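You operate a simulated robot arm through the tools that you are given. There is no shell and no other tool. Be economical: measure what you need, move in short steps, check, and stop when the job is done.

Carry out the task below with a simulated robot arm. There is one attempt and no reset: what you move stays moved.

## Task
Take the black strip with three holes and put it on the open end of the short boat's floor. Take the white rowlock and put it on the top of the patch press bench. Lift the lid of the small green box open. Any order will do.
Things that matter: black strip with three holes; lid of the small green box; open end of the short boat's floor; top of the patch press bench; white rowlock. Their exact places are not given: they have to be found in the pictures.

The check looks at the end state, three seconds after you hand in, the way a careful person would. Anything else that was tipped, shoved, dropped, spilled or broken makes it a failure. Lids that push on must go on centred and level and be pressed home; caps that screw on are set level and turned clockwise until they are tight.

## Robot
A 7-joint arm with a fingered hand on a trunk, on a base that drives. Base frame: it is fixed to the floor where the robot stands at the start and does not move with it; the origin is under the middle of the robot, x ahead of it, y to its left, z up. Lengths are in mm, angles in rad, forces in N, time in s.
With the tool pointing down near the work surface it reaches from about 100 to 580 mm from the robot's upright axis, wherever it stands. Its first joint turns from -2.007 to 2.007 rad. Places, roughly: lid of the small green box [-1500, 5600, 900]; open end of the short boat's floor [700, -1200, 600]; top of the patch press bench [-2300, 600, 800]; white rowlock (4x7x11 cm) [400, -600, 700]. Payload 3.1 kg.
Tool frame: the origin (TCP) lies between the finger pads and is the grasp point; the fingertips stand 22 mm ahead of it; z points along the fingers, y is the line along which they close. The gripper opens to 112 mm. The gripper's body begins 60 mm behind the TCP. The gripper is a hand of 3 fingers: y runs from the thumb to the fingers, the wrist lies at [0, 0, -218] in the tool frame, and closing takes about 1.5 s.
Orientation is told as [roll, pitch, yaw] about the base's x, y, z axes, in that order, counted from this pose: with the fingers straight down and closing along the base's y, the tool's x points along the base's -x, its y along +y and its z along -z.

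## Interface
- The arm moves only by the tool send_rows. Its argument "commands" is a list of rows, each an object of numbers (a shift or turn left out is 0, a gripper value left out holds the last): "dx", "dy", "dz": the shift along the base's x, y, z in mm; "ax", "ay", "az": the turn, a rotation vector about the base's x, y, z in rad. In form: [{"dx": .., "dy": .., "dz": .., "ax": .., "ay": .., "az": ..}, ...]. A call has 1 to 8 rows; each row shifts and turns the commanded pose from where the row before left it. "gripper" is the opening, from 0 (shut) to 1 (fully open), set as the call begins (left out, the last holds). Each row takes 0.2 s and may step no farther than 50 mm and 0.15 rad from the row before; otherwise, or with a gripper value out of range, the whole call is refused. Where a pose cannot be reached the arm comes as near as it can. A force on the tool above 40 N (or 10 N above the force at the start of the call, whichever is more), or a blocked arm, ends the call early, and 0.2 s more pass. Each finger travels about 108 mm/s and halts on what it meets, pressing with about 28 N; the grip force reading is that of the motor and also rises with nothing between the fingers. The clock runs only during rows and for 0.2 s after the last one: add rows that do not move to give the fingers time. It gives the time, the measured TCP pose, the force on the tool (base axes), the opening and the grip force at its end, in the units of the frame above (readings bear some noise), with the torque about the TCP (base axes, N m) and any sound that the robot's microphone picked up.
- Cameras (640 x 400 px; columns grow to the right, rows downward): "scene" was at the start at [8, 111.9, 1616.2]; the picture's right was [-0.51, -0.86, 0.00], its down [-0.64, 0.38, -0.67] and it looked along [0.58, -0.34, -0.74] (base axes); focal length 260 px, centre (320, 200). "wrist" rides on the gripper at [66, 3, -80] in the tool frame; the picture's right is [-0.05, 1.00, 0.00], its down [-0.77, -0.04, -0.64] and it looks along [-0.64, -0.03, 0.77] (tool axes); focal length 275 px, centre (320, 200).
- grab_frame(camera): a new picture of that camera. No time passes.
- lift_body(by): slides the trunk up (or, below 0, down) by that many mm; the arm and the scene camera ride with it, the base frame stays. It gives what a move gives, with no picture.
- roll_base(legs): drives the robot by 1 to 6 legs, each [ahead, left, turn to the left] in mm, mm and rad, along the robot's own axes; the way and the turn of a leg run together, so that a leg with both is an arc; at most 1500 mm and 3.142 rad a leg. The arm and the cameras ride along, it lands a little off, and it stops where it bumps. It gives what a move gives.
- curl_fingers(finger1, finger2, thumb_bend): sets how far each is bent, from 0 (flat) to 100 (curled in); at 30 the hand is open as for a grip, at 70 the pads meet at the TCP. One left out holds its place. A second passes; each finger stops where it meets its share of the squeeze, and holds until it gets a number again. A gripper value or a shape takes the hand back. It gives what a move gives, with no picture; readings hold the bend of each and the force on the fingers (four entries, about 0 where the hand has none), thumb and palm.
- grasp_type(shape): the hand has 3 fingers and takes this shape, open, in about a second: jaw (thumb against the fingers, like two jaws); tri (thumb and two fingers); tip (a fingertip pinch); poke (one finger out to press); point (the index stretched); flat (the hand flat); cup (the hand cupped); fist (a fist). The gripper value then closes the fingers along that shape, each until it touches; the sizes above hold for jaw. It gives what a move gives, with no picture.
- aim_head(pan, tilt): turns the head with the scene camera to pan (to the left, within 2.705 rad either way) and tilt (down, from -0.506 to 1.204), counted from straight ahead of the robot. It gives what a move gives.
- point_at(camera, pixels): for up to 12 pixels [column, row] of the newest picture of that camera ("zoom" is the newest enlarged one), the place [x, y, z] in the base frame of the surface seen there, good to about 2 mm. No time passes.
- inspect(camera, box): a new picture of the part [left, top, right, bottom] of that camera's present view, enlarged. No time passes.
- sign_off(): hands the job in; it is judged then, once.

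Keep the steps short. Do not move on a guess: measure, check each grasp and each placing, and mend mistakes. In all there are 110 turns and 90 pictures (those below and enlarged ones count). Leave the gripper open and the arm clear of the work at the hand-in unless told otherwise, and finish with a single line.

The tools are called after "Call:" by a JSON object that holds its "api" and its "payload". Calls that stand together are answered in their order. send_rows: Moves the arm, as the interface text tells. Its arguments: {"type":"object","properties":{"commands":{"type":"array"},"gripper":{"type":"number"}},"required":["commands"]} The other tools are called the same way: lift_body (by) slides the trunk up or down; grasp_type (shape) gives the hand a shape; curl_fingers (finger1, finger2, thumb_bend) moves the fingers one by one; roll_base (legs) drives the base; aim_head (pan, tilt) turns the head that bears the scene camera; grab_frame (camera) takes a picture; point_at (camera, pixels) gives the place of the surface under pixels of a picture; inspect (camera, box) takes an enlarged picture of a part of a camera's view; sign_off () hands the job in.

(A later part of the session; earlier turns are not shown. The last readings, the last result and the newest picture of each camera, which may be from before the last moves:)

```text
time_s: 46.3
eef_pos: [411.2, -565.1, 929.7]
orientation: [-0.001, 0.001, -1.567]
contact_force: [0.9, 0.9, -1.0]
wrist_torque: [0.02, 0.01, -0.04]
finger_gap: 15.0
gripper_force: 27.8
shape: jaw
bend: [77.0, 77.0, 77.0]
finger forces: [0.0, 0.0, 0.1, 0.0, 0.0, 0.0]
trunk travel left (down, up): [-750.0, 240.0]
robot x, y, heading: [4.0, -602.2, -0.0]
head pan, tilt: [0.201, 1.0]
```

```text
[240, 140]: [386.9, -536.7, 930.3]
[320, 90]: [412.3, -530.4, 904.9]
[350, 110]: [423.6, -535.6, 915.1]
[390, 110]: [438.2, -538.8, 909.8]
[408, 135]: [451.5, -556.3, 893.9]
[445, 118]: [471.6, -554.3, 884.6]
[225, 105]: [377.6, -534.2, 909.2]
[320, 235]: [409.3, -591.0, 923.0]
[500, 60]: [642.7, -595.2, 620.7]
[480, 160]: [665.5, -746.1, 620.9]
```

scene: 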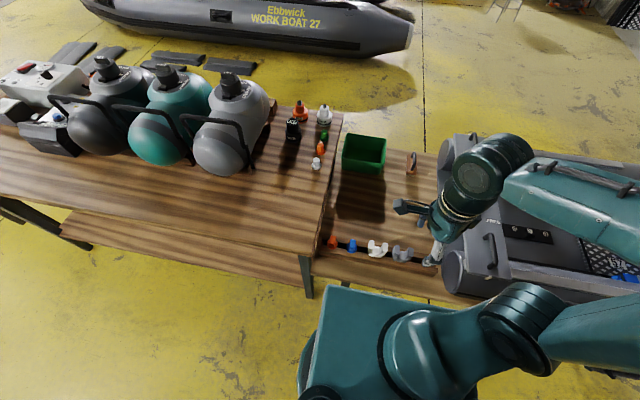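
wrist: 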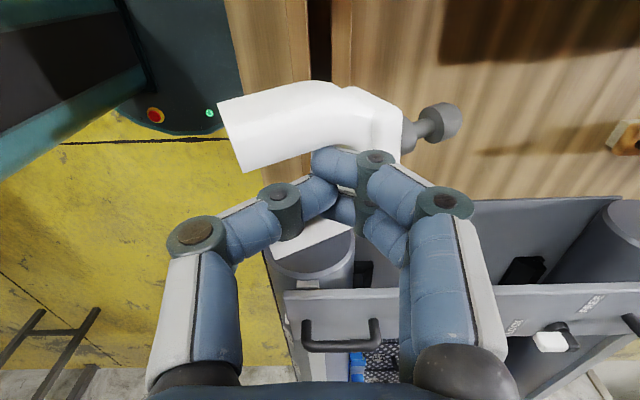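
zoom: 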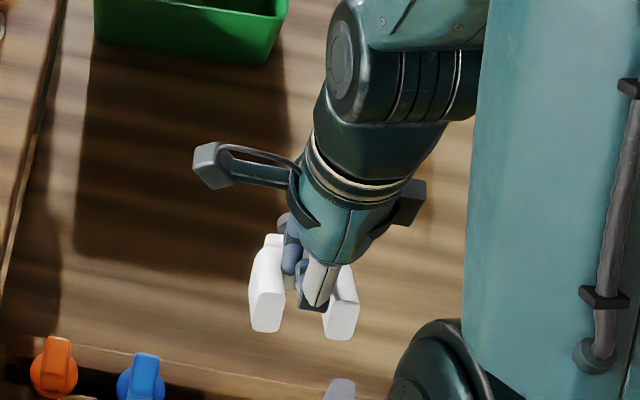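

The U hangs tilted over the closed fingers, with its stem pointing to +x. I'll carry it gently to the bare bench area near (480,-600, z 620), set it down lying there, and grip it again properly.

Call:
{"api": "send_rows", "payload": {"commands": [{"dx": 8, "dy": -3}, {"dx": 10, "dy": -5}, {"dx": 10, "dy": -5}, {"dx": 10, "dy": -5}, {"dx": 10, "dy": -5}, {"dx": 10, "dy": -5}, {"dx": 8, "dy": -3}, {"dz": 0}]}}

Call:
{"api": "send_rows", "payload": {"commands": [{"dz": -15}, {"dz": -25}, {"dz": -30}, {"dz": -30}, {"dz": -30}, {"dz": -30}, {"dz": -30}, {"dz": -20}]}}

Call:
{"api": "grab_frame", "payload": {"camera": "wrist"}}

```text
time_s: 48.1
eef_pos: [478.6, -599.0, 930.8]
orientation: [0.0, 0.0, -1.569]
contact_force: [-0.7, -0.5, -1.2]
wrist_torque: [0.0, -0.01, -0.02]
finger_gap: 14.7
gripper_force: 28.2
shape: jaw
bend: [77.0, 77.0, 77.0]
finger forces: [0.1, 0.0, 0.1, 0.0, 0.0, 0.0]
trunk travel left (down, up): [-750.0, 240.0]
robot x, y, heading: [6.7, -606.2, 0.0]
head pan, tilt: [0.201, 1.0]
```

```text
time_s: 49.9
eef_pos: [481.3, -598.9, 724.1]
orientation: [-0.002, -0.001, -1.569]
contact_force: [0.9, -0.4, -1.0]
wrist_torque: [-0.02, 0.0, 0.01]
finger_gap: 14.9
gripper_force: 28.3
shape: jaw
bend: [77.0, 77.0, 77.0]
finger forces: [0.0, 0.0, 0.0, 0.0, 0.1, 0.1]
trunk travel left (down, up): [-750.0, 240.0]
robot x, y, heading: [2.1, -603.5, 0.002]
head pan, tilt: [0.201, 1.0]
```

```text
55 pictures are left
```

wrist: 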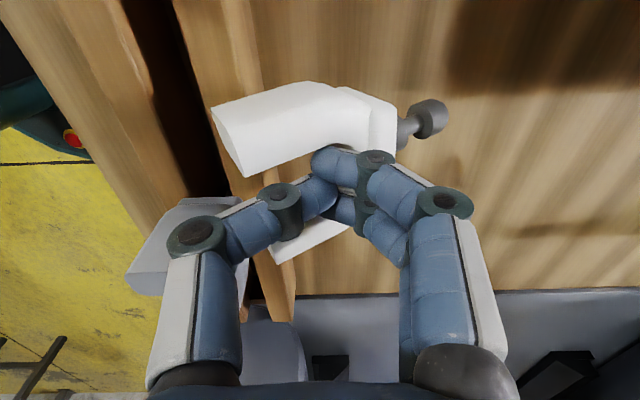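

The arm ends are close to the slat, so I'll shift 40 mm further in +x and then lower slowly.

Call:
{"api": "send_rows", "payload": {"commands": [{"dx": 10}, {"dx": 15}, {"dx": 15}, {"dz": -10}, {"dz": -10}, {"dz": -8}, {"dz": 0}]}}

Call:
{"api": "grab_frame", "payload": {"camera": "wrist"}}

Call:
{"api": "point_at", "payload": {"camera": "wrist", "pixels": [[240, 140], [320, 90], [390, 110], [408, 135], [440, 118], [220, 105], [460, 140]]}}

```text
time_s: 51.5
eef_pos: [520.0, -597.6, 693.7]
orientation: [0.0, 0.0, -1.569]
contact_force: [-0.6, 1.2, -0.8]
wrist_torque: [0.02, -0.01, 0.0]
finger_gap: 15.0
gripper_force: 28.3
shape: jaw
bend: [77.0, 77.0, 77.0]
finger forces: [0.1, 0.0, 0.0, 0.0, 0.1, 0.0]
trunk travel left (down, up): [-750.0, 240.0]
robot x, y, heading: [6.7, -604.7, -0.004]
head pan, tilt: [0.201, 1.0]
```

```text
54 pictures are left
```

wrist: 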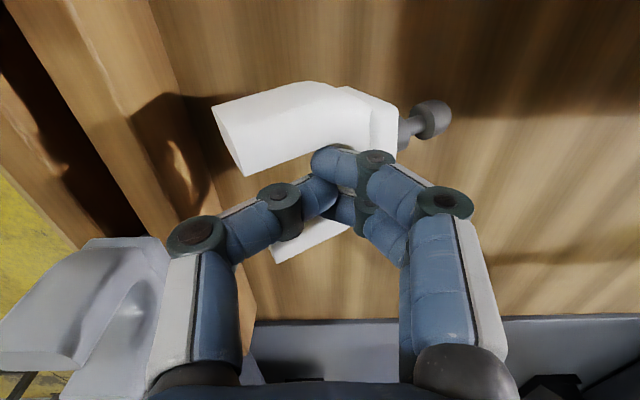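

```text
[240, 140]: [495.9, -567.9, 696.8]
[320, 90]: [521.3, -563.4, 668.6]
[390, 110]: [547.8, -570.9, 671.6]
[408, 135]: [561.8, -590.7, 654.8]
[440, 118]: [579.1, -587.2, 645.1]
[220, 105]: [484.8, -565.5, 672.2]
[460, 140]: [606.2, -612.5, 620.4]
```

The stem end is about 12 mm above the bench. I'll lower in small steps.

Call:
{"api": "send_rows", "payload": {"commands": [{"dz": -5}, {"dz": -4}, {"dz": -4}, {"dz": -4}, {"dz": -4}, {"dz": -4}, {"dz": -4}, {"dz": 0}]}}

Call:
{"api": "grab_frame", "payload": {"camera": "wrist"}}

```text
time_s: 53.3
eef_pos: [518.8, -599.2, 665.6]
orientation: [0.002, 0.001, -1.569]
contact_force: [-3.0, 0.9, 11.7]
wrist_torque: [0.08, -0.23, 0.03]
finger_gap: 14.6
gripper_force: 28.0
shape: jaw
bend: [78.0, 77.0, 77.0]
finger forces: [8.8, 2.1, 0.0, 0.0, 0.0, 0.1]
trunk travel left (down, up): [-750.0, 240.0]
robot x, y, heading: [5.1, -601.9, -0.001]
head pan, tilt: [0.201, 1.0]
```

```text
53 pictures are left
```

wrist: 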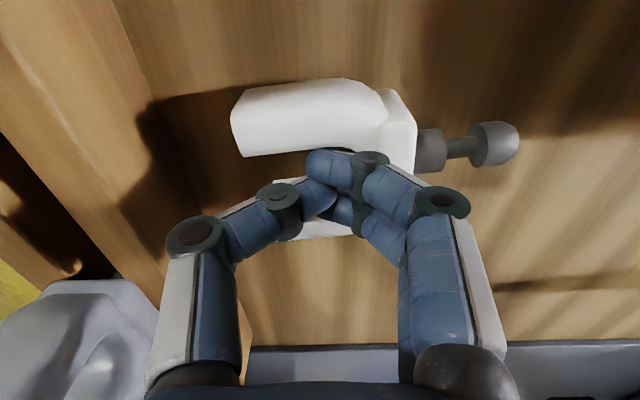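

It's almost flat on the bench, with 11.7 N of contact. I'll open the fingers gradually.

Call:
{"api": "send_rows", "payload": {"commands": [{"dz": 3}, {"dz": 0}, {"dz": 0}], "gripper": 0.25}}

Call:
{"api": "grab_frame", "payload": {"camera": "wrist"}}

```text
time_s: 54.1
eef_pos: [518.3, -598.9, 668.5]
orientation: [0.001, -0.001, -1.57]
contact_force: [-0.7, 1.3, 0.9]
wrist_torque: [0.02, -0.03, 0.04]
finger_gap: 27.0
gripper_force: 0.2
shape: jaw
bend: [74.0, 74.0, 70.0]
finger forces: [1.7, 1.9, 0.0, 0.0, 0.0, 0.0]
trunk travel left (down, up): [-750.0, 240.0]
robot x, y, heading: [7.3, -603.1, -0.007]
head pan, tilt: [0.201, 1.0]
```

```text
52 pictures are left
```

wrist: 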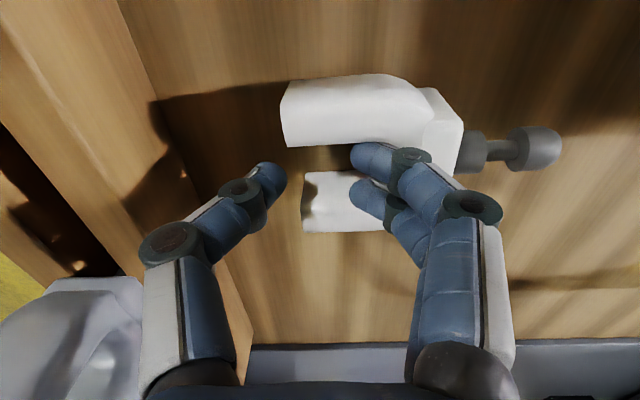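

The rowlock is free, and the fingers are inside the U. I'll rise straight up and view it.

Call:
{"api": "send_rows", "payload": {"commands": [{"dz": 10}, {"dz": 20}, {"dz": 40}, {"dz": 40}, {"dz": 40}, {"dz": 0}]}}

Call:
{"api": "grab_frame", "payload": {"camera": "wrist"}}

```text
time_s: 55.5
eef_pos: [520.3, -596.3, 814.7]
orientation: [-0.003, 0.001, -1.569]
contact_force: [-0.4, -0.2, -0.2]
wrist_torque: [0.01, 0.02, -0.02]
finger_gap: 27.7
gripper_force: 0.0
shape: jaw
bend: [73.0, 73.0, 70.0]
finger forces: [1.7, 1.8, 0.0, 0.0, 0.0, 0.1]
trunk travel left (down, up): [-750.0, 240.0]
robot x, y, heading: [2.6, -605.1, 0.001]
head pan, tilt: [0.201, 1.0]
```

```text
51 pictures are left
```

wrist: 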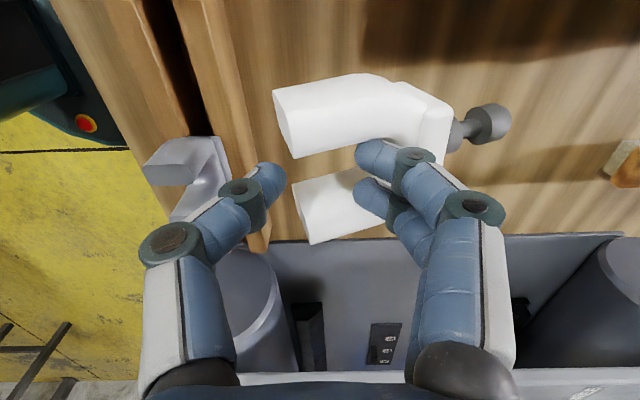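

The rowlock came up again, apparently wedged on the two fingers. I'll look at the hook-up from the scene camera and close in the wrist view.

Call:
{"api": "inspect", "payload": {"camera": "wrist", "box": [260, 60, 500, 260]}}

Call:
{"api": "inspect", "payload": {"camera": "scene", "box": [360, 140, 480, 240]}}

Call:
{"api": "point_at", "payload": {"camera": "wrist", "pixels": [[280, 95], [295, 150], [350, 90], [390, 85], [435, 105], [425, 140], [458, 135], [490, 120], [330, 210], [312, 235], [370, 150], [375, 190]]}}

```text
2.00 times, centred on (380, 160) of wrist
```

zoom: 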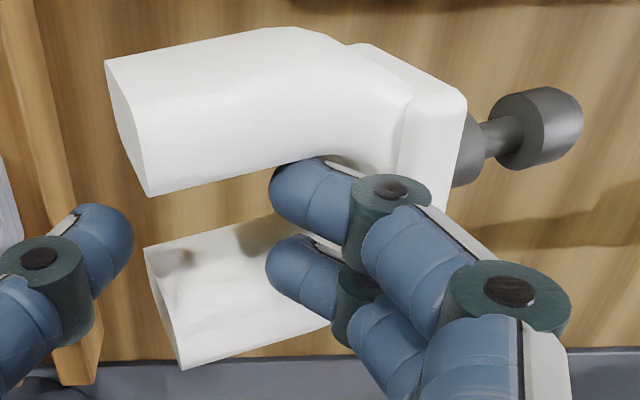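

```text
4.00 times, centred on (420, 190) of scene
```

zoom: 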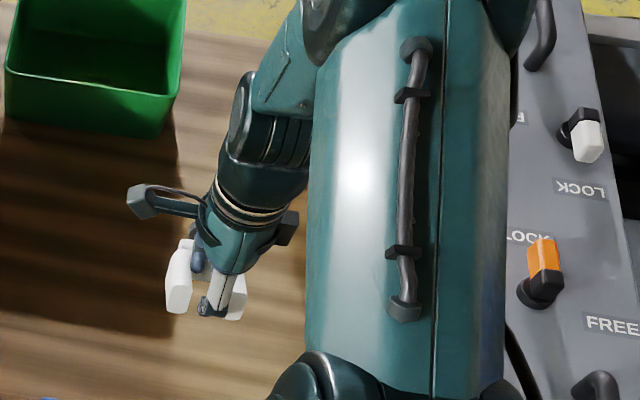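

```text
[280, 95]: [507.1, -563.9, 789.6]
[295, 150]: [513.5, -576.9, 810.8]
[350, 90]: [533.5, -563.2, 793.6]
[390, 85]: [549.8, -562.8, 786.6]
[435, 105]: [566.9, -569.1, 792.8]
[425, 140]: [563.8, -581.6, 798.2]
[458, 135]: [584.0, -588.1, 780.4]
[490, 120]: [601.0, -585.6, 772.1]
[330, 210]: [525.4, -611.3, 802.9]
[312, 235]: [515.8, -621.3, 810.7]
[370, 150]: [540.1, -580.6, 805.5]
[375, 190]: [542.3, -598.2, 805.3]
```

The two fingers look wedged side by side between the U's arms. I'll lower it back to the bench, open the thumb, and then take the fingers out one at a time, which should break the wedge.

Call:
{"api": "send_rows", "payload": {"commands": [{"dz": -35}, {"dz": -35}, {"dz": -35}, {"dz": -25}, {"dz": -6}, {"dz": -5}, {"dz": -4}, {"dz": 0}]}}

Call:
{"api": "curl_fingers", "payload": {"thumb_bend": 40}}

Call:
{"api": "curl_fingers", "payload": {"finger1": 95}}

Call:
{"api": "grab_frame", "payload": {"camera": "wrist"}}

```text
time_s: 57.3
eef_pos: [519.6, -599.2, 672.5]
orientation: [0.0, 0.0, -1.57]
contact_force: [-0.5, -0.3, -0.9]
wrist_torque: [0.01, 0.02, -0.03]
finger_gap: 28.1
gripper_force: 0.1
shape: jaw
bend: [73.0, 73.0, 70.0]
finger forces: [1.6, 1.8, 0.0, 0.0, 0.0, 0.1]
trunk travel left (down, up): [-750.0, 240.0]
robot x, y, heading: [1.5, -603.9, -0.002]
head pan, tilt: [0.201, 1.0]
```

```text
time_s: 58.3
eef_pos: [518.9, -598.4, 672.9]
orientation: [0.0, 0.0, -1.569]
contact_force: [-0.2, -0.5, -0.5]
wrist_torque: [-0.02, -0.02, 0.01]
finger_gap: 55.8
gripper_force: 1.8
shape: fingers
bend: [73.0, 73.0, 40.0]
finger forces: [1.8, 1.6, 0.0, 0.0, 0.0, 0.1]
trunk travel left (down, up): [-750.0, 240.0]
robot x, y, heading: [8.0, -605.0, 0.001]
head pan, tilt: [0.201, 1.0]
```

```text
time_s: 59.3
eef_pos: [518.0, -598.6, 672.2]
orientation: [0.0, 0.0, -1.569]
contact_force: [0.5, 0.6, 0.4]
wrist_torque: [0.0, -0.04, 0.01]
finger_gap: 35.1
gripper_force: 16.2
shape: fingers
bend: [80.0, 77.0, 40.0]
finger forces: [15.9, 16.0, 0.1, 0.0, 0.0, 0.0]
trunk travel left (down, up): [-750.0, 240.0]
robot x, y, heading: [4.6, -604.5, -0.002]
head pan, tilt: [0.201, 1.0]
```

```text
48 pictures are left
```

wrist: 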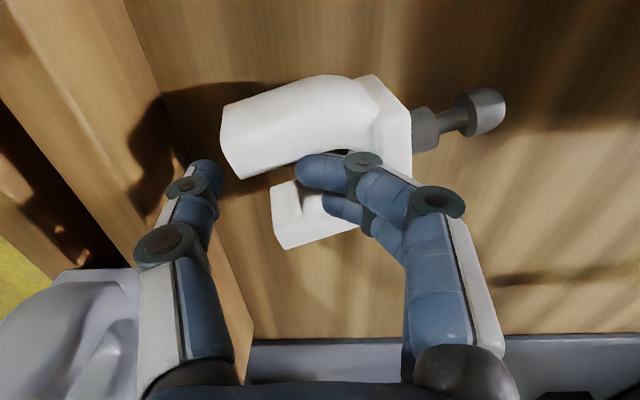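

Curling finger 1 only twisted the rowlock. I'll try opening both fingers while moving back in -x, so they back out toward the U's wider opening.

Call:
{"api": "send_rows", "payload": {"commands": [{"dz": 0}, {"dz": 0}, {"dz": 0}], "gripper": 0.4}}

Call:
{"api": "grab_frame", "payload": {"camera": "wrist"}}

```text
time_s: 60.1
eef_pos: [519.1, -598.9, 672.3]
orientation: [-0.001, -0.001, -1.568]
contact_force: [-0.1, -0.1, -1.0]
wrist_torque: [-0.04, 0.02, 0.02]
finger_gap: 44.5
gripper_force: 0.1
shape: jaw
bend: [73.0, 73.0, 70.0]
finger forces: [1.6, 1.6, 0.1, 0.0, 0.0, 0.0]
trunk travel left (down, up): [-750.0, 240.0]
robot x, y, heading: [6.0, -605.7, -0.002]
head pan, tilt: [0.201, 1.0]
```

```text
47 pictures are left
```

wrist: 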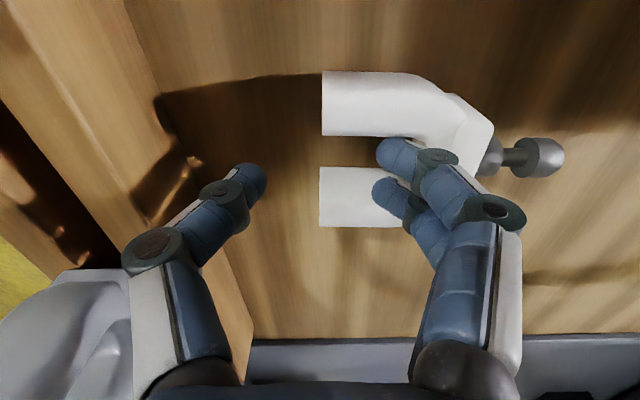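

It's straight again. I'll lower a bit so it rests on the bench, then slide back in -x.

Call:
{"api": "send_rows", "payload": {"commands": [{"dz": -3}, {"dz": -3}, {"dx": -10}, {"dx": -10}, {"dx": -10}, {"dz": 0}]}}

Call:
{"api": "grab_frame", "payload": {"camera": "wrist"}}

```text
time_s: 61.5
eef_pos: [490.0, -598.4, 667.6]
orientation: [-0.001, -0.001, -1.57]
contact_force: [0.7, 0.9, 0.0]
wrist_torque: [0.02, -0.02, 0.0]
finger_gap: 45.3
gripper_force: 0.1
shape: jaw
bend: [73.0, 73.0, 70.0]
finger forces: [1.9, 2.3, 0.0, 0.0, 0.1, 0.0]
trunk travel left (down, up): [-750.0, 240.0]
robot x, y, heading: [4.3, -605.2, -0.003]
head pan, tilt: [0.201, 1.0]
```

```text
46 pictures are left
```

wrist: 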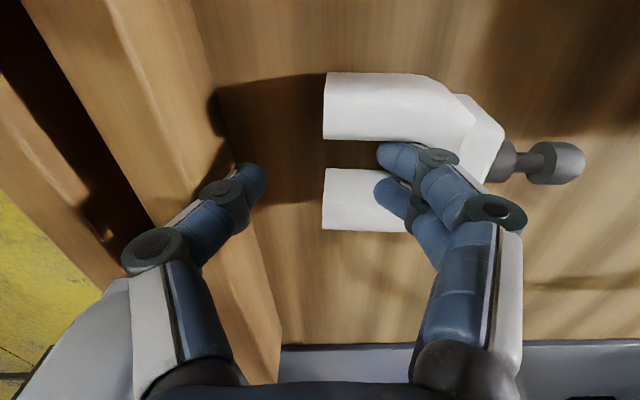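

Call:
{"api": "point_at", "payload": {"camera": "wrist", "pixels": [[328, 80], [328, 135], [420, 80], [470, 110], [495, 140], [505, 160], [565, 160], [327, 190], [400, 215], [438, 158], [400, 155], [440, 200]]}}

Call:
{"api": "inspect", "payload": {"camera": "wrist", "box": [300, 60, 600, 260]}}

```text
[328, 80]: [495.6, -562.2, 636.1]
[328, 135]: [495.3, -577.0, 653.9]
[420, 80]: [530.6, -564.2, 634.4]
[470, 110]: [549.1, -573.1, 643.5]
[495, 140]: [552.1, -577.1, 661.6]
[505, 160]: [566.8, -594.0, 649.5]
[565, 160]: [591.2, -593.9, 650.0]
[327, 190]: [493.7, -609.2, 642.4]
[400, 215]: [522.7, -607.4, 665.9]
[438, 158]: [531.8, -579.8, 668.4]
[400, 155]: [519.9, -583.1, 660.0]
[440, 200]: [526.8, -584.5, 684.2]
```

```text
2.00 times, centred on (450, 160) of wrist
```

zoom: 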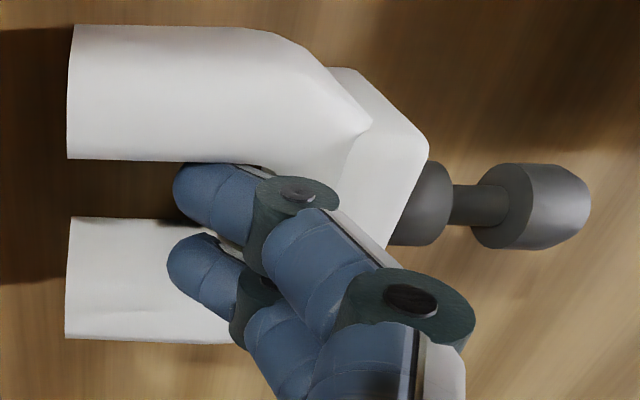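

The rowlock is now flat on the bench with its stem axis at z≈638. I'll move +x to give the thumb room, then open fully so the fingers point straight down and can't hook.

Call:
{"api": "send_rows", "payload": {"commands": [{"dx": 10}, {"dx": 10}, {"dx": 10}, {"dx": 5}, {"dz": 0}]}}

Call:
{"api": "send_rows", "payload": {"commands": [{"dz": 0}, {"dz": 0}, {"dz": 0}, {"dz": 0}], "gripper": 1}}

Call:
{"api": "grab_frame", "payload": {"camera": "wrist"}}

```text
time_s: 62.7
eef_pos: [525.0, -598.6, 666.4]
orientation: [-0.001, 0.0, -1.568]
contact_force: [-2.0, 0.5, 2.9]
wrist_torque: [-0.01, -0.07, -0.04]
finger_gap: 43.7
gripper_force: 0.1
shape: jaw
bend: [74.0, 74.0, 70.0]
finger forces: [2.6, 2.0, 0.0, 0.1, 0.0, 0.1]
trunk travel left (down, up): [-750.0, 240.0]
robot x, y, heading: [1.2, -604.1, -0.002]
head pan, tilt: [0.201, 1.0]
```

```text
time_s: 63.7
eef_pos: [524.9, -598.1, 665.5]
orientation: [0.0, -0.001, -1.569]
contact_force: [0.3, 0.4, 0.0]
wrist_torque: [-0.01, 0.01, 0.03]
finger_gap: 112.0
gripper_force: 0.1
shape: jaw
bend: [30.0, 30.0, 30.0]
finger forces: [2.0, 2.2, 0.1, 0.1, 0.0, 0.0]
trunk travel left (down, up): [-750.0, 240.0]
robot x, y, heading: [5.1, -604.0, 0.001]
head pan, tilt: [0.201, 1.0]
```

```text
44 pictures are left
```

wrist: 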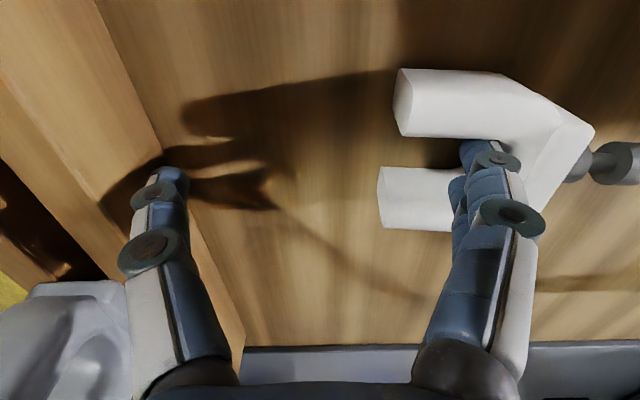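

Now I'll slide back in -x to test whether the rowlock comes off the straight fingers.

Call:
{"api": "send_rows", "payload": {"commands": [{"dx": -8}, {"dx": -8}, {"dx": -8}, {"dz": 0}]}}

Call:
{"api": "grab_frame", "payload": {"camera": "wrist"}}

```text
time_s: 64.7
eef_pos: [502.3, -598.4, 664.2]
orientation: [0.003, 0.0, -1.571]
contact_force: [18.1, 1.4, 6.6]
wrist_torque: [0.0, 0.37, -0.12]
finger_gap: 111.3
gripper_force: 0.0
shape: jaw
bend: [30.0, 30.0, 35.0]
finger forces: [2.0, 2.2, 0.0, 0.0, 17.8, 0.1]
trunk travel left (down, up): [-750.0, 240.0]
robot x, y, heading: [3.9, -605.9, 0.002]
head pan, tilt: [0.201, 1.0]
```

```text
43 pictures are left
```

wrist: 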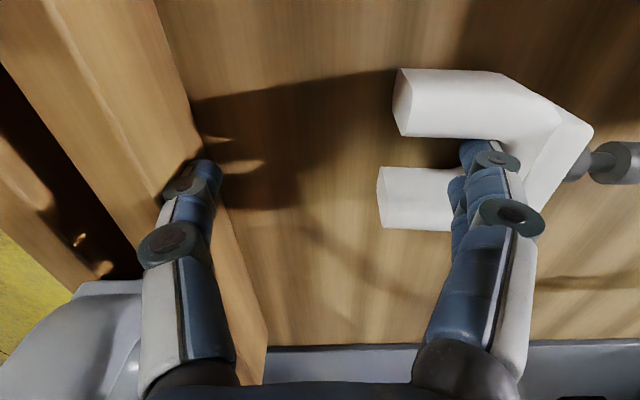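

The thumb touched the slat, so I'll move back +x 12 mm. Then I'll try rising with the fingers straight.

Call:
{"api": "send_rows", "payload": {"commands": [{"dx": 7}, {"dx": 7}, {"dz": 4}, {"dz": 10}, {"dz": 15}, {"dz": 15}, {"dz": 0}]}}

Call:
{"api": "grab_frame", "payload": {"camera": "wrist"}}

```text
time_s: 66.3
eef_pos: [516.1, -597.4, 711.2]
orientation: [0.0, 0.001, -1.57]
contact_force: [-0.8, 0.1, -1.4]
wrist_torque: [0.03, 0.1, 0.0]
finger_gap: 112.2
gripper_force: 0.1
shape: jaw
bend: [30.0, 30.0, 30.0]
finger forces: [2.3, 2.2, 0.1, 0.0, 0.0, 0.1]
trunk travel left (down, up): [-750.0, 240.0]
robot x, y, heading: [6.9, -606.9, -0.003]
head pan, tilt: [0.201, 1.0]
```

```text
42 pictures are left
```

wrist: 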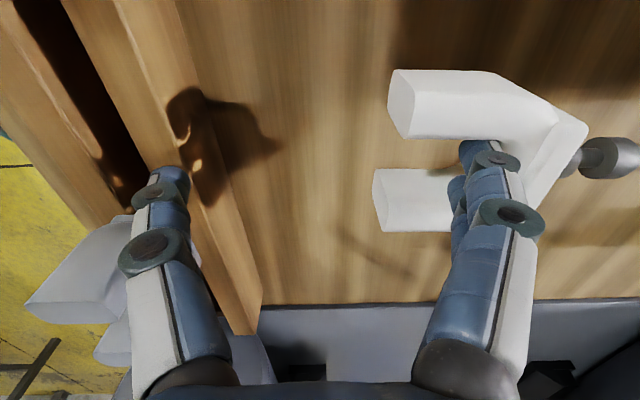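

It's still wedged on both fingers. I'll lower it again and change the hand shape to "point", which folds one finger away.

Call:
{"api": "send_rows", "payload": {"commands": [{"dx": 10, "dz": -15}, {"dz": -15}, {"dz": -10}, {"dz": -5}, {"dz": 0}]}}

Call:
{"api": "grasp_type", "payload": {"shape": "point"}}

Call:
{"api": "grab_frame", "payload": {"camera": "wrist"}}

```text
time_s: 67.5
eef_pos: [524.1, -597.1, 665.3]
orientation: [0.001, 0.0, -1.569]
contact_force: [0.2, -0.9, 1.5]
wrist_torque: [-0.01, -0.01, -0.04]
finger_gap: 112.0
gripper_force: 0.1
shape: jaw
bend: [30.0, 30.0, 30.0]
finger forces: [2.5, 2.1, 0.0, 0.1, 0.0, 0.0]
trunk travel left (down, up): [-750.0, 240.0]
robot x, y, heading: [8.2, -607.6, 0.003]
head pan, tilt: [0.201, 1.0]
```

```text
time_s: 68.4
eef_pos: [525.8, -596.8, 666.0]
orientation: [0.002, 0.0, -1.57]
contact_force: [0.1, 0.7, 0.5]
wrist_torque: [0.0, 0.0, 0.02]
finger_gap: 0.0
gripper_force: 0.1
shape: point
bend: [19.0, 100.0, 50.0]
finger forces: [0.1, 0.0, 0.1, 0.0, 0.1, 0.0]
trunk travel left (down, up): [-750.0, 240.0]
robot x, y, heading: [2.5, -603.7, -0.003]
head pan, tilt: [0.201, 1.0]
```

```text
41 pictures are left
```

wrist: 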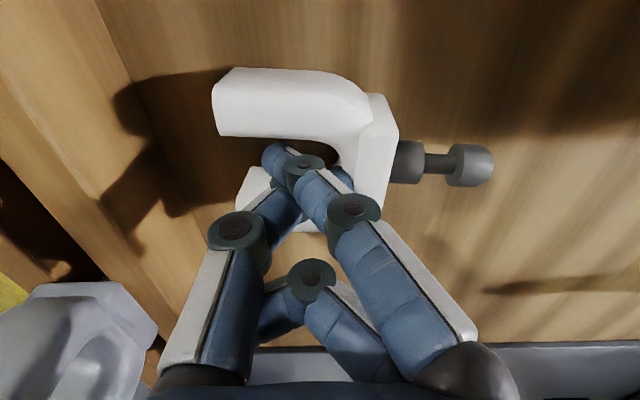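

Finger 2 is folded away and the forces are zero, so it's free. I'll rise slowly.

Call:
{"api": "send_rows", "payload": {"commands": [{"dz": 5}, {"dz": 10}, {"dz": 15}, {"dz": 30}, {"dz": 40}, {"dz": 40}, {"dz": 0}]}}

Call:
{"api": "grab_frame", "payload": {"camera": "wrist"}}

```text
time_s: 70.0
eef_pos: [525.1, -598.8, 805.1]
orientation: [0.0, 0.0, -1.569]
contact_force: [0.0, -0.2, -0.2]
wrist_torque: [0.0, 0.04, -0.01]
finger_gap: 0.0
gripper_force: 0.1
shape: point
bend: [21.0, 100.0, 94.0]
finger forces: [0.0, 0.0, 0.1, 0.0, 0.0, 0.0]
trunk travel left (down, up): [-750.0, 240.0]
robot x, y, heading: [6.6, -601.9, 0.001]
head pan, tilt: [0.201, 1.0]
```

```text
40 pictures are left
```

wrist: 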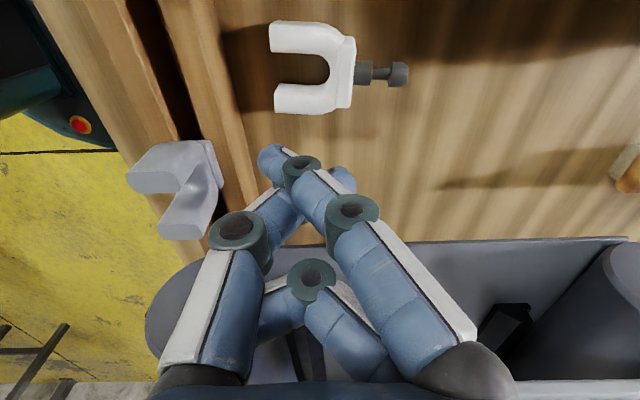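

It's free and lying flat. I'll reset to jaw and measure its outline so I can grip it across the outer faces of its arms along y.

Call:
{"api": "point_at", "payload": {"camera": "wrist", "pixels": [[272, 30], [335, 28], [276, 108], [340, 108], [353, 50], [353, 100], [404, 75], [300, 38], [300, 100], [345, 70], [280, 24], [325, 108]]}}

Call:
{"api": "grasp_type", "payload": {"shape": "jaw"}}

Call:
{"api": "send_rows", "payload": {"commands": [{"az": 0.143}, {"az": 0.143}, {"az": 0.143}, {"az": 0.143}, {"az": 0.143}, {"az": 0.143}, {"az": 0.143}, {"az": 0.143}]}}

Call:
{"api": "send_rows", "payload": {"commands": [{"az": 0.143}, {"az": 0.143}, {"az": 0.14}, {"dz": 0}]}}

Call:
{"api": "grab_frame", "payload": {"camera": "wrist"}}

```text
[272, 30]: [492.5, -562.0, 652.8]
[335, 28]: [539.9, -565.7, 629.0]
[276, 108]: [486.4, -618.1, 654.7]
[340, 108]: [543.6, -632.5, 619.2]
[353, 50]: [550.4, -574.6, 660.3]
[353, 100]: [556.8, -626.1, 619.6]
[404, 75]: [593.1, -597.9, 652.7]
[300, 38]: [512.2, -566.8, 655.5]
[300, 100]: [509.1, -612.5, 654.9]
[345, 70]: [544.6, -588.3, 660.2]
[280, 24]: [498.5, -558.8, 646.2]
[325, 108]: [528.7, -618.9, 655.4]
```

```text
time_s: 70.9
eef_pos: [526.2, -598.1, 803.7]
orientation: [0.001, 0.003, -1.57]
contact_force: [0.2, 0.5, -1.7]
wrist_torque: [-0.01, 0.0, 0.01]
finger_gap: 80.1
gripper_force: 0.1
shape: jaw
bend: [30.0, 77.0, 30.0]
finger forces: [0.0, 0.0, 0.1, 0.0, 0.0, 0.0]
trunk travel left (down, up): [-750.0, 240.0]
robot x, y, heading: [9.0, -603.2, 0.0]
head pan, tilt: [0.201, 1.0]
```

```text
time_s: 72.7
eef_pos: [524.6, -597.9, 805.4]
orientation: [0.0, -0.001, -0.422]
contact_force: [0.5, 0.1, -1.0]
wrist_torque: [-0.02, 0.02, 0.01]
finger_gap: 80.1
gripper_force: 0.1
shape: jaw
bend: [30.0, 73.0, 32.0]
finger forces: [0.0, 0.0, 0.1, 0.0, 0.0, 0.0]
trunk travel left (down, up): [-750.0, 240.0]
robot x, y, heading: [2.0, -599.2, -0.003]
head pan, tilt: [0.201, 1.0]
```

```text
time_s: 73.7
eef_pos: [524.5, -598.4, 805.6]
orientation: [0.0, 0.001, 0.003]
contact_force: [-0.7, -0.8, 0.3]
wrist_torque: [0.01, 0.01, -0.01]
finger_gap: 79.9
gripper_force: 0.0
shape: jaw
bend: [30.0, 73.0, 32.0]
finger forces: [0.0, 0.0, 0.1, 0.0, 0.1, 0.1]
trunk travel left (down, up): [-750.0, 240.0]
robot x, y, heading: [5.8, -608.0, 0.001]
head pan, tilt: [0.201, 1.0]
```

```text
39 pictures are left
```

wrist: 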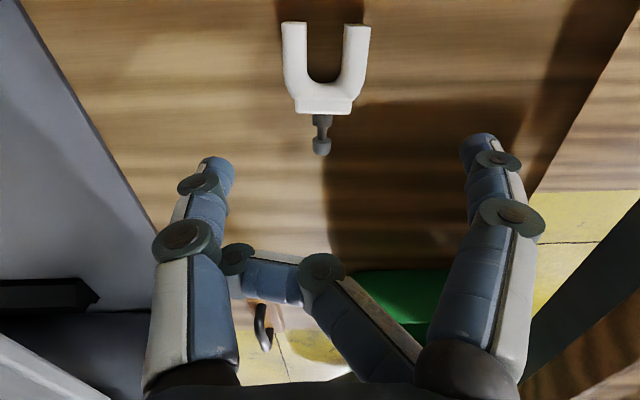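

Finger 2 is still bent at 73. I'll open all the fingers explicitly.

Call:
{"api": "send_rows", "payload": {"commands": [{"dz": 0}, {"dz": 0}, {"dz": 0}, {"dz": 0}], "gripper": 1}}

Call:
{"api": "inspect", "payload": {"camera": "wrist", "box": [250, 0, 410, 170]}}

Call:
{"api": "point_at", "payload": {"camera": "wrist", "pixels": [[284, 30], [368, 30], [286, 70], [366, 70], [300, 100], [350, 100], [296, 28], [356, 28], [325, 90], [322, 148], [325, 105]]}}

```text
time_s: 74.7
eef_pos: [524.2, -598.8, 806.8]
orientation: [0.0, 0.0, -0.001]
contact_force: [-0.5, -0.4, -0.2]
wrist_torque: [0.02, 0.04, -0.01]
finger_gap: 80.1
gripper_force: 0.1
shape: jaw
bend: [30.0, 73.0, 32.0]
finger forces: [0.0, 0.0, 0.1, 0.0, 0.1, 0.1]
trunk travel left (down, up): [-750.0, 240.0]
robot x, y, heading: [8.0, -604.0, 0.0]
head pan, tilt: [0.201, 1.0]
```

```text
2.35 times, centred on (330, 85) of wrist
```

zoom: 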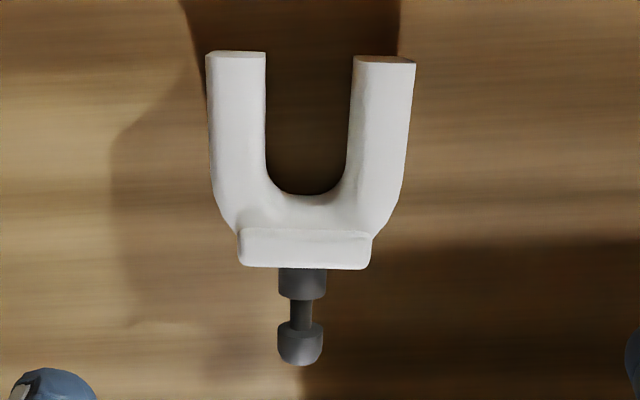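

```text
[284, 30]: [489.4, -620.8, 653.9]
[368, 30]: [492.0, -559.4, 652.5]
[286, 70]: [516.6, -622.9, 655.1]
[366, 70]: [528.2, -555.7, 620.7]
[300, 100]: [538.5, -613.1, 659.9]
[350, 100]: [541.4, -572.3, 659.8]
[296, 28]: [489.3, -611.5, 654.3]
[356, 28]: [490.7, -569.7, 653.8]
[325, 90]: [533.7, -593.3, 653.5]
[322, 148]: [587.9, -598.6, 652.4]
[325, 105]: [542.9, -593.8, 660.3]
```

Finger 2's tip is caught on the thumb. I'll flatten the thumb and then open finger 2.

Call:
{"api": "curl_fingers", "payload": {"thumb_bend": 0}}

Call:
{"api": "curl_fingers", "payload": {"finger2": 100}}

Call:
{"api": "curl_fingers", "payload": {"finger2": 30}}

Call:
{"api": "send_rows", "payload": {"commands": [{"dz": 0}, {"dz": 0}, {"dz": 0}, {"dz": 0}], "gripper": 1}}

Call:
{"api": "grab_frame", "payload": {"camera": "wrist"}}

```text
time_s: 75.7
eef_pos: [524.3, -598.6, 805.7]
orientation: [0.0, 0.0, 0.001]
contact_force: [-0.1, 0.6, -0.2]
wrist_torque: [0.0, 0.01, 0.01]
finger_gap: 96.3
gripper_force: 0.1
shape: fingers
bend: [30.0, 73.0, 23.0]
finger forces: [0.0, 0.0, 0.0, 0.0, 0.0, 0.0]
trunk travel left (down, up): [-750.0, 240.0]
robot x, y, heading: [3.3, -602.5, 0.002]
head pan, tilt: [0.201, 1.0]
```

```text
time_s: 76.7
eef_pos: [524.7, -598.0, 806.4]
orientation: [0.0, 0.0, 0.0]
contact_force: [0.2, -0.6, -0.5]
wrist_torque: [-0.02, 0.01, -0.01]
finger_gap: 115.3
gripper_force: 0.1
shape: fingers
bend: [30.0, 82.0, 18.0]
finger forces: [0.1, 0.0, 0.0, 0.0, 0.1, 0.1]
trunk travel left (down, up): [-750.0, 240.0]
robot x, y, heading: [1.9, -602.8, 0.003]
head pan, tilt: [0.201, 1.0]
```

```text
time_s: 77.7
eef_pos: [524.0, -598.7, 806.2]
orientation: [0.002, 0.0, 0.001]
contact_force: [0.7, 0.0, 0.3]
wrist_torque: [-0.02, 0.0, -0.01]
finger_gap: 121.2
gripper_force: 0.2
shape: fingers
bend: [30.0, 75.0, 16.0]
finger forces: [0.0, 0.1, 0.0, 0.1, 0.1, 0.1]
trunk travel left (down, up): [-750.0, 240.0]
robot x, y, heading: [6.0, -603.6, -0.001]
head pan, tilt: [0.201, 1.0]
```

```text
time_s: 78.7
eef_pos: [524.3, -598.0, 805.9]
orientation: [0.001, 0.002, 0.001]
contact_force: [0.3, 0.6, -0.2]
wrist_torque: [0.02, 0.01, 0.0]
finger_gap: 80.1
gripper_force: 0.1
shape: jaw
bend: [30.0, 73.0, 32.0]
finger forces: [0.0, 0.1, 0.1, 0.1, 0.1, 0.1]
trunk travel left (down, up): [-750.0, 240.0]
robot x, y, heading: [4.0, -607.3, -0.005]
head pan, tilt: [0.201, 1.0]
```

```text
37 pictures are left
```

wrist: 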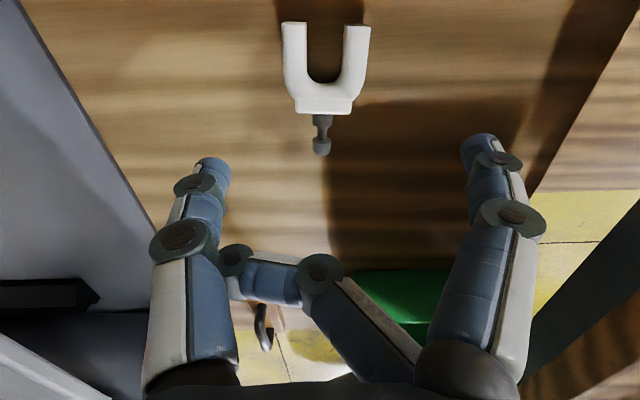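

Finger 2 is still tangled with the thumb. I'll go back to "point" (both curled), then open the thumb alone, then finger 2.

Call:
{"api": "grasp_type", "payload": {"shape": "point"}}

Call:
{"api": "curl_fingers", "payload": {"thumb_bend": 10, "finger2": 100}}

Call:
{"api": "curl_fingers", "payload": {"finger2": 30}}

Call:
{"api": "grab_frame", "payload": {"camera": "wrist"}}

```text
time_s: 79.6
eef_pos: [524.9, -599.0, 806.0]
orientation: [0.001, 0.0, -0.002]
contact_force: [0.3, 0.2, -0.2]
wrist_torque: [-0.03, 0.0, 0.0]
finger_gap: 0.1
gripper_force: 0.0
shape: point
bend: [20.0, 100.0, 51.0]
finger forces: [0.0, 0.1, 0.1, 0.1, 0.1, 0.1]
trunk travel left (down, up): [-750.0, 240.0]
robot x, y, heading: [5.0, -602.2, -0.002]
head pan, tilt: [0.201, 1.0]
```

```text
time_s: 80.6
eef_pos: [525.3, -598.8, 806.2]
orientation: [-0.001, 0.0, 0.001]
contact_force: [0.1, -0.2, 0.8]
wrist_torque: [0.0, -0.02, 0.0]
finger_gap: 29.9
gripper_force: 0.3
shape: fingers
bend: [27.0, 99.0, 18.0]
finger forces: [0.1, 0.0, 0.0, 0.0, 0.0, 0.0]
trunk travel left (down, up): [-750.0, 240.0]
robot x, y, heading: [5.5, -602.6, -0.0]
head pan, tilt: [0.201, 1.0]
```

```text
time_s: 81.6
eef_pos: [524.0, -598.8, 805.3]
orientation: [0.0, 0.001, 0.001]
contact_force: [-0.1, -0.1, -0.2]
wrist_torque: [-0.05, -0.01, 0.02]
finger_gap: 30.5
gripper_force: 0.1
shape: fingers
bend: [27.0, 93.0, 17.0]
finger forces: [0.1, 0.1, 0.0, 0.1, 0.0, 0.0]
trunk travel left (down, up): [-750.0, 240.0]
robot x, y, heading: [1.6, -606.5, 0.003]
head pan, tilt: [0.201, 1.0]
```

```text
36 pictures are left
```

wrist: 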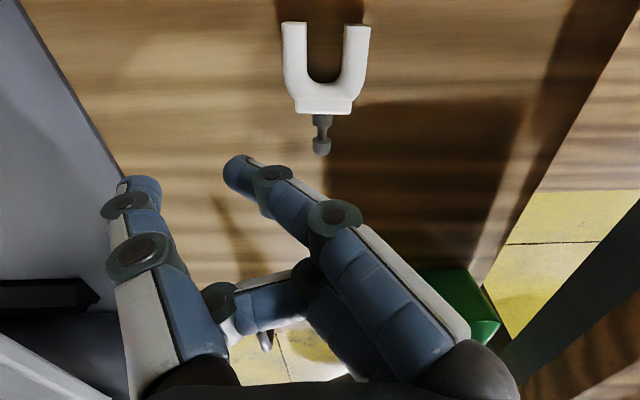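

I'll give it more time: thumb flat, finger 2 kept curled, then look again.

Call:
{"api": "curl_fingers", "payload": {"thumb_bend": 0, "finger2": 100, "finger1": 30}}

Call:
{"api": "curl_fingers", "payload": {"thumb_bend": 0, "finger2": 100, "finger1": 0}}

Call:
{"api": "inspect", "payload": {"camera": "wrist", "box": [90, 130, 500, 400]}}

```text
time_s: 82.6
eef_pos: [524.8, -598.9, 807.0]
orientation: [-0.001, 0.0, 0.0]
contact_force: [-0.6, -0.5, -0.7]
wrist_torque: [-0.02, -0.02, 0.0]
finger_gap: 123.6
gripper_force: 0.1
shape: fingers
bend: [30.0, 97.0, 11.0]
finger forces: [0.0, 0.0, 0.0, 0.0, 0.1, 0.1]
trunk travel left (down, up): [-750.0, 240.0]
robot x, y, heading: [7.1, -604.1, -0.005]
head pan, tilt: [0.201, 1.0]
```

```text
time_s: 83.6
eef_pos: [524.9, -598.2, 807.2]
orientation: [-0.001, -0.001, 0.0]
contact_force: [0.9, 0.1, -0.4]
wrist_torque: [-0.02, 0.0, 0.0]
finger_gap: 148.3
gripper_force: 0.0
shape: fingers
bend: [0.0, 97.0, 11.0]
finger forces: [0.0, 0.0, 0.1, 0.0, 0.1, 0.0]
trunk travel left (down, up): [-750.0, 240.0]
robot x, y, heading: [4.6, -606.3, -0.004]
head pan, tilt: [0.201, 1.0]
```

```text
1.48 times, centred on (295, 265) of wrist
```

zoom: 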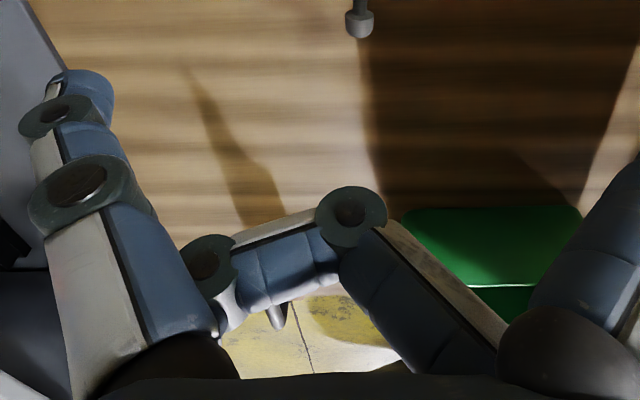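

Finger 1 and the thumb are now well clear. I'll try opening finger 2 again.

Call:
{"api": "curl_fingers", "payload": {"finger2": 60}}

Call:
{"api": "curl_fingers", "payload": {"thumb_bend": 60, "finger2": 60}}

Call:
{"api": "grab_frame", "payload": {"camera": "wrist"}}

```text
time_s: 84.6
eef_pos: [523.8, -597.9, 806.2]
orientation: [0.0, -0.001, 0.0]
contact_force: [0.1, -0.3, -0.5]
wrist_torque: [-0.01, 0.0, 0.01]
finger_gap: 149.8
gripper_force: 0.1
shape: fingers
bend: [0.0, 93.0, 7.0]
finger forces: [0.0, 0.1, 0.0, 0.0, 0.0, 0.0]
trunk travel left (down, up): [-750.0, 240.0]
robot x, y, heading: [5.8, -605.4, -0.002]
head pan, tilt: [0.201, 1.0]
```

```text
time_s: 85.6
eef_pos: [524.7, -598.1, 804.5]
orientation: [0.0, -0.001, 0.001]
contact_force: [0.5, -0.1, 1.0]
wrist_torque: [-0.01, 0.03, -0.02]
finger_gap: 95.0
gripper_force: 0.0
shape: fingers
bend: [0.0, 97.0, 60.0]
finger forces: [0.1, 0.0, 0.1, 0.1, 0.0, 0.0]
trunk travel left (down, up): [-750.0, 240.0]
robot x, y, heading: [4.2, -603.6, -0.001]
head pan, tilt: [0.201, 1.0]
```

```text
34 pictures are left
```

wrist: 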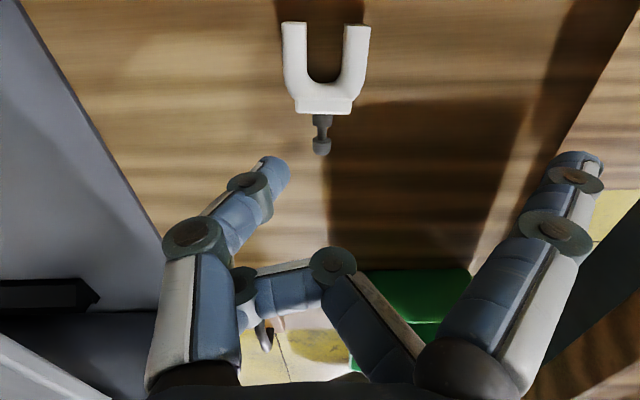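

Finger 2 seems to push the thumb outward as it opens. I'll go through jaw again and then command the thumb flat and finger 2 open together, several times.

Call:
{"api": "grasp_type", "payload": {"shape": "jaw"}}

Call:
{"api": "curl_fingers", "payload": {"thumb_bend": 0, "finger2": 0}}

Call:
{"api": "curl_fingers", "payload": {"thumb_bend": 0, "finger2": 0}}

Call:
{"api": "grasp_type", "payload": {"shape": "flat"}}

```text
time_s: 86.5
eef_pos: [524.8, -598.0, 805.7]
orientation: [0.001, -0.001, -0.001]
contact_force: [-0.1, 0.0, 0.4]
wrist_torque: [-0.02, -0.02, 0.01]
finger_gap: 79.9
gripper_force: 0.0
shape: jaw
bend: [30.0, 82.0, 30.0]
finger forces: [0.0, 0.1, 0.0, 0.1, 0.0, 0.1]
trunk travel left (down, up): [-750.0, 240.0]
robot x, y, heading: [3.1, -609.1, -0.001]
head pan, tilt: [0.201, 1.0]
```

```text
time_s: 87.5
eef_pos: [525.4, -598.5, 806.9]
orientation: [0.0, 0.001, 0.0]
contact_force: [-0.2, -0.5, 0.2]
wrist_torque: [0.02, -0.01, 0.01]
finger_gap: 123.7
gripper_force: 0.0
shape: fingers
bend: [30.0, 77.0, 12.0]
finger forces: [0.0, 0.0, 0.0, 0.0, 0.0, 0.0]
trunk travel left (down, up): [-750.0, 240.0]
robot x, y, heading: [0.9, -603.9, -0.005]
head pan, tilt: [0.201, 1.0]
```

```text
time_s: 88.5
eef_pos: [524.9, -598.6, 804.6]
orientation: [0.0, 0.0, 0.001]
contact_force: [-0.2, 0.0, -0.5]
wrist_torque: [-0.02, -0.01, -0.02]
finger_gap: 123.5
gripper_force: 0.0
shape: fingers
bend: [30.0, 77.0, 12.0]
finger forces: [0.0, 0.0, 0.0, 0.1, 0.1, 0.0]
trunk travel left (down, up): [-750.0, 240.0]
robot x, y, heading: [3.6, -603.6, -0.005]
head pan, tilt: [0.201, 1.0]
```

```text
time_s: 89.4
eef_pos: [524.4, -597.5, 806.7]
orientation: [0.0, 0.001, 0.001]
contact_force: [0.0, -0.3, -0.1]
wrist_torque: [0.0, -0.01, 0.01]
finger_gap: 0.1
gripper_force: 0.1
shape: flat
bend: [9.0, 19.0, 18.0]
finger forces: [0.0, 0.0, 0.0, 0.0, 0.0, 0.1]
trunk travel left (down, up): [-750.0, 240.0]
robot x, y, heading: [6.2, -605.2, -0.0]
head pan, tilt: [0.201, 1.0]
```

"Flat" freed finger 2, with bends now at 9, 19 and 18. I'll return to jaw and check.

Call:
{"api": "send_rows", "payload": {"commands": [{"dz": 0}, {"dz": 0}, {"dz": 0}, {"dz": 0}]}}

Call:
{"api": "grasp_type", "payload": {"shape": "jaw"}}

Call:
{"api": "send_rows", "payload": {"commands": [{"dz": 0}, {"dz": 0}], "gripper": 1}}

Call:
{"api": "grab_frame", "payload": {"camera": "wrist"}}

```text
time_s: 90.4
eef_pos: [524.2, -597.6, 807.0]
orientation: [0.001, 0.001, 0.0]
contact_force: [0.5, -0.5, 0.0]
wrist_torque: [-0.01, 0.03, 0.0]
finger_gap: 0.1
gripper_force: 0.0
shape: flat
bend: [9.0, 19.0, 18.0]
finger forces: [0.1, 0.0, 0.0, 0.0, 0.0, 0.0]
trunk travel left (down, up): [-750.0, 240.0]
robot x, y, heading: [5.8, -607.6, 0.001]
head pan, tilt: [0.201, 1.0]
```

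```text
time_s: 91.3
eef_pos: [524.7, -597.9, 805.8]
orientation: [0.0, -0.001, 0.0]
contact_force: [-0.2, -0.2, -0.1]
wrist_torque: [-0.03, 0.01, 0.0]
finger_gap: 112.4
gripper_force: 0.0
shape: jaw
bend: [30.0, 30.0, 30.0]
finger forces: [0.0, 0.0, 0.0, 0.0, 0.0, 0.0]
trunk travel left (down, up): [-750.0, 240.0]
robot x, y, heading: [6.7, -604.0, 0.003]
head pan, tilt: [0.201, 1.0]
```

```text
time_s: 91.9
eef_pos: [524.2, -598.6, 806.1]
orientation: [-0.001, -0.001, -0.001]
contact_force: [-0.1, 0.0, 0.6]
wrist_torque: [0.01, 0.01, 0.01]
finger_gap: 112.1
gripper_force: 0.0
shape: jaw
bend: [30.0, 30.0, 30.0]
finger forces: [0.0, 0.1, 0.0, 0.0, 0.1, 0.1]
trunk travel left (down, up): [-750.0, 240.0]
robot x, y, heading: [5.6, -605.7, -0.001]
head pan, tilt: [0.201, 1.0]
```

```text
33 pictures are left
```

wrist: 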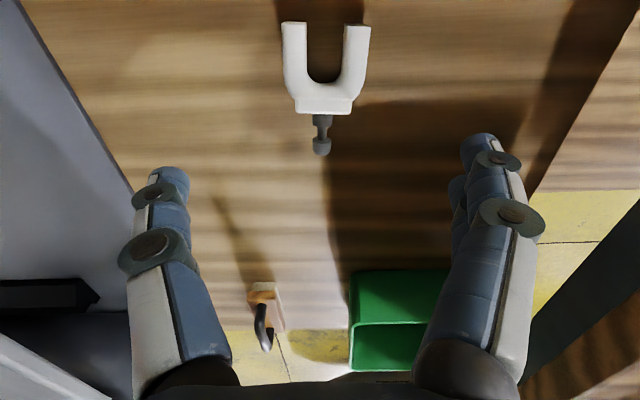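

The hand is clean and open. The U's outer faces are at y≈-623 and -559, centre -591. I'll grip at x≈511 and TCP z≈648.

Call:
{"api": "send_rows", "payload": {"commands": [{"dx": -13.5, "dy": 7.5, "dz": -40}, {"dz": -40}, {"dz": -35}, {"dz": -25}, {"dz": -12}, {"dz": -6}, {"dz": 0}]}}

Call:
{"api": "send_rows", "payload": {"commands": [{"dz": 0}, {"dz": 0}, {"dz": 0}, {"dz": 0}, {"dz": 0}], "gripper": 0}}

Call:
{"api": "send_rows", "payload": {"commands": [{"dz": 10}, {"dz": 20}, {"dz": 40}, {"dz": 40}, {"dz": 40}, {"dz": 40}, {"dz": 0}]}}

Call:
{"api": "grab_frame", "payload": {"camera": "wrist"}}

```text
time_s: 93.5
eef_pos: [509.1, -589.3, 647.4]
orientation: [0.0, 0.0, 0.001]
contact_force: [0.1, -0.7, -0.5]
wrist_torque: [0.0, 0.02, 0.02]
finger_gap: 111.9
gripper_force: 0.0
shape: jaw
bend: [30.0, 30.0, 30.0]
finger forces: [0.0, 0.0, 0.1, 0.0, 0.0, 0.1]
trunk travel left (down, up): [-750.0, 240.0]
robot x, y, heading: [1.5, -604.9, 0.0]
head pan, tilt: [0.201, 1.0]
```

```text
time_s: 94.7
eef_pos: [508.9, -590.6, 648.0]
orientation: [0.001, 0.0, -0.001]
contact_force: [0.2, 0.0, 0.0]
wrist_torque: [-0.01, 0.02, 0.0]
finger_gap: 59.9
gripper_force: 28.1
shape: jaw
bend: [72.0, 72.0, 70.0]
finger forces: [12.6, 12.7, 0.0, 0.0, 25.5, 0.0]
trunk travel left (down, up): [-750.0, 240.0]
robot x, y, heading: [5.8, -604.9, -0.002]
head pan, tilt: [0.201, 1.0]
```

```text
time_s: 96.3
eef_pos: [511.7, -587.8, 837.6]
orientation: [0.0, 0.003, -0.001]
contact_force: [0.5, 0.3, -0.6]
wrist_torque: [-0.01, 0.05, -0.02]
finger_gap: 60.1
gripper_force: 28.0
shape: jaw
bend: [72.0, 72.0, 70.0]
finger forces: [12.7, 12.8, 0.1, 0.1, 25.5, 0.0]
trunk travel left (down, up): [-750.0, 240.0]
robot x, y, heading: [-2.6, -605.7, -0.003]
head pan, tilt: [0.201, 1.0]
```

```text
32 pictures are left
```

wrist: 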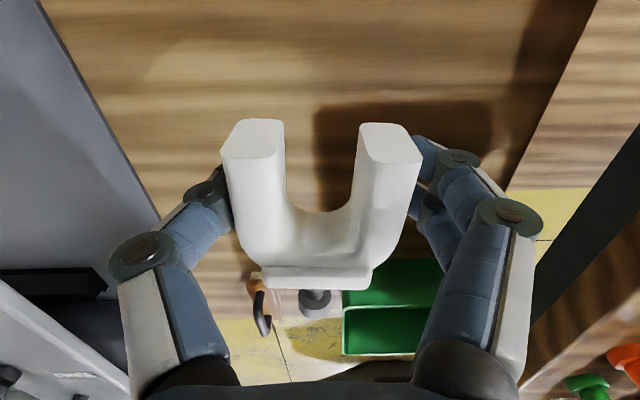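

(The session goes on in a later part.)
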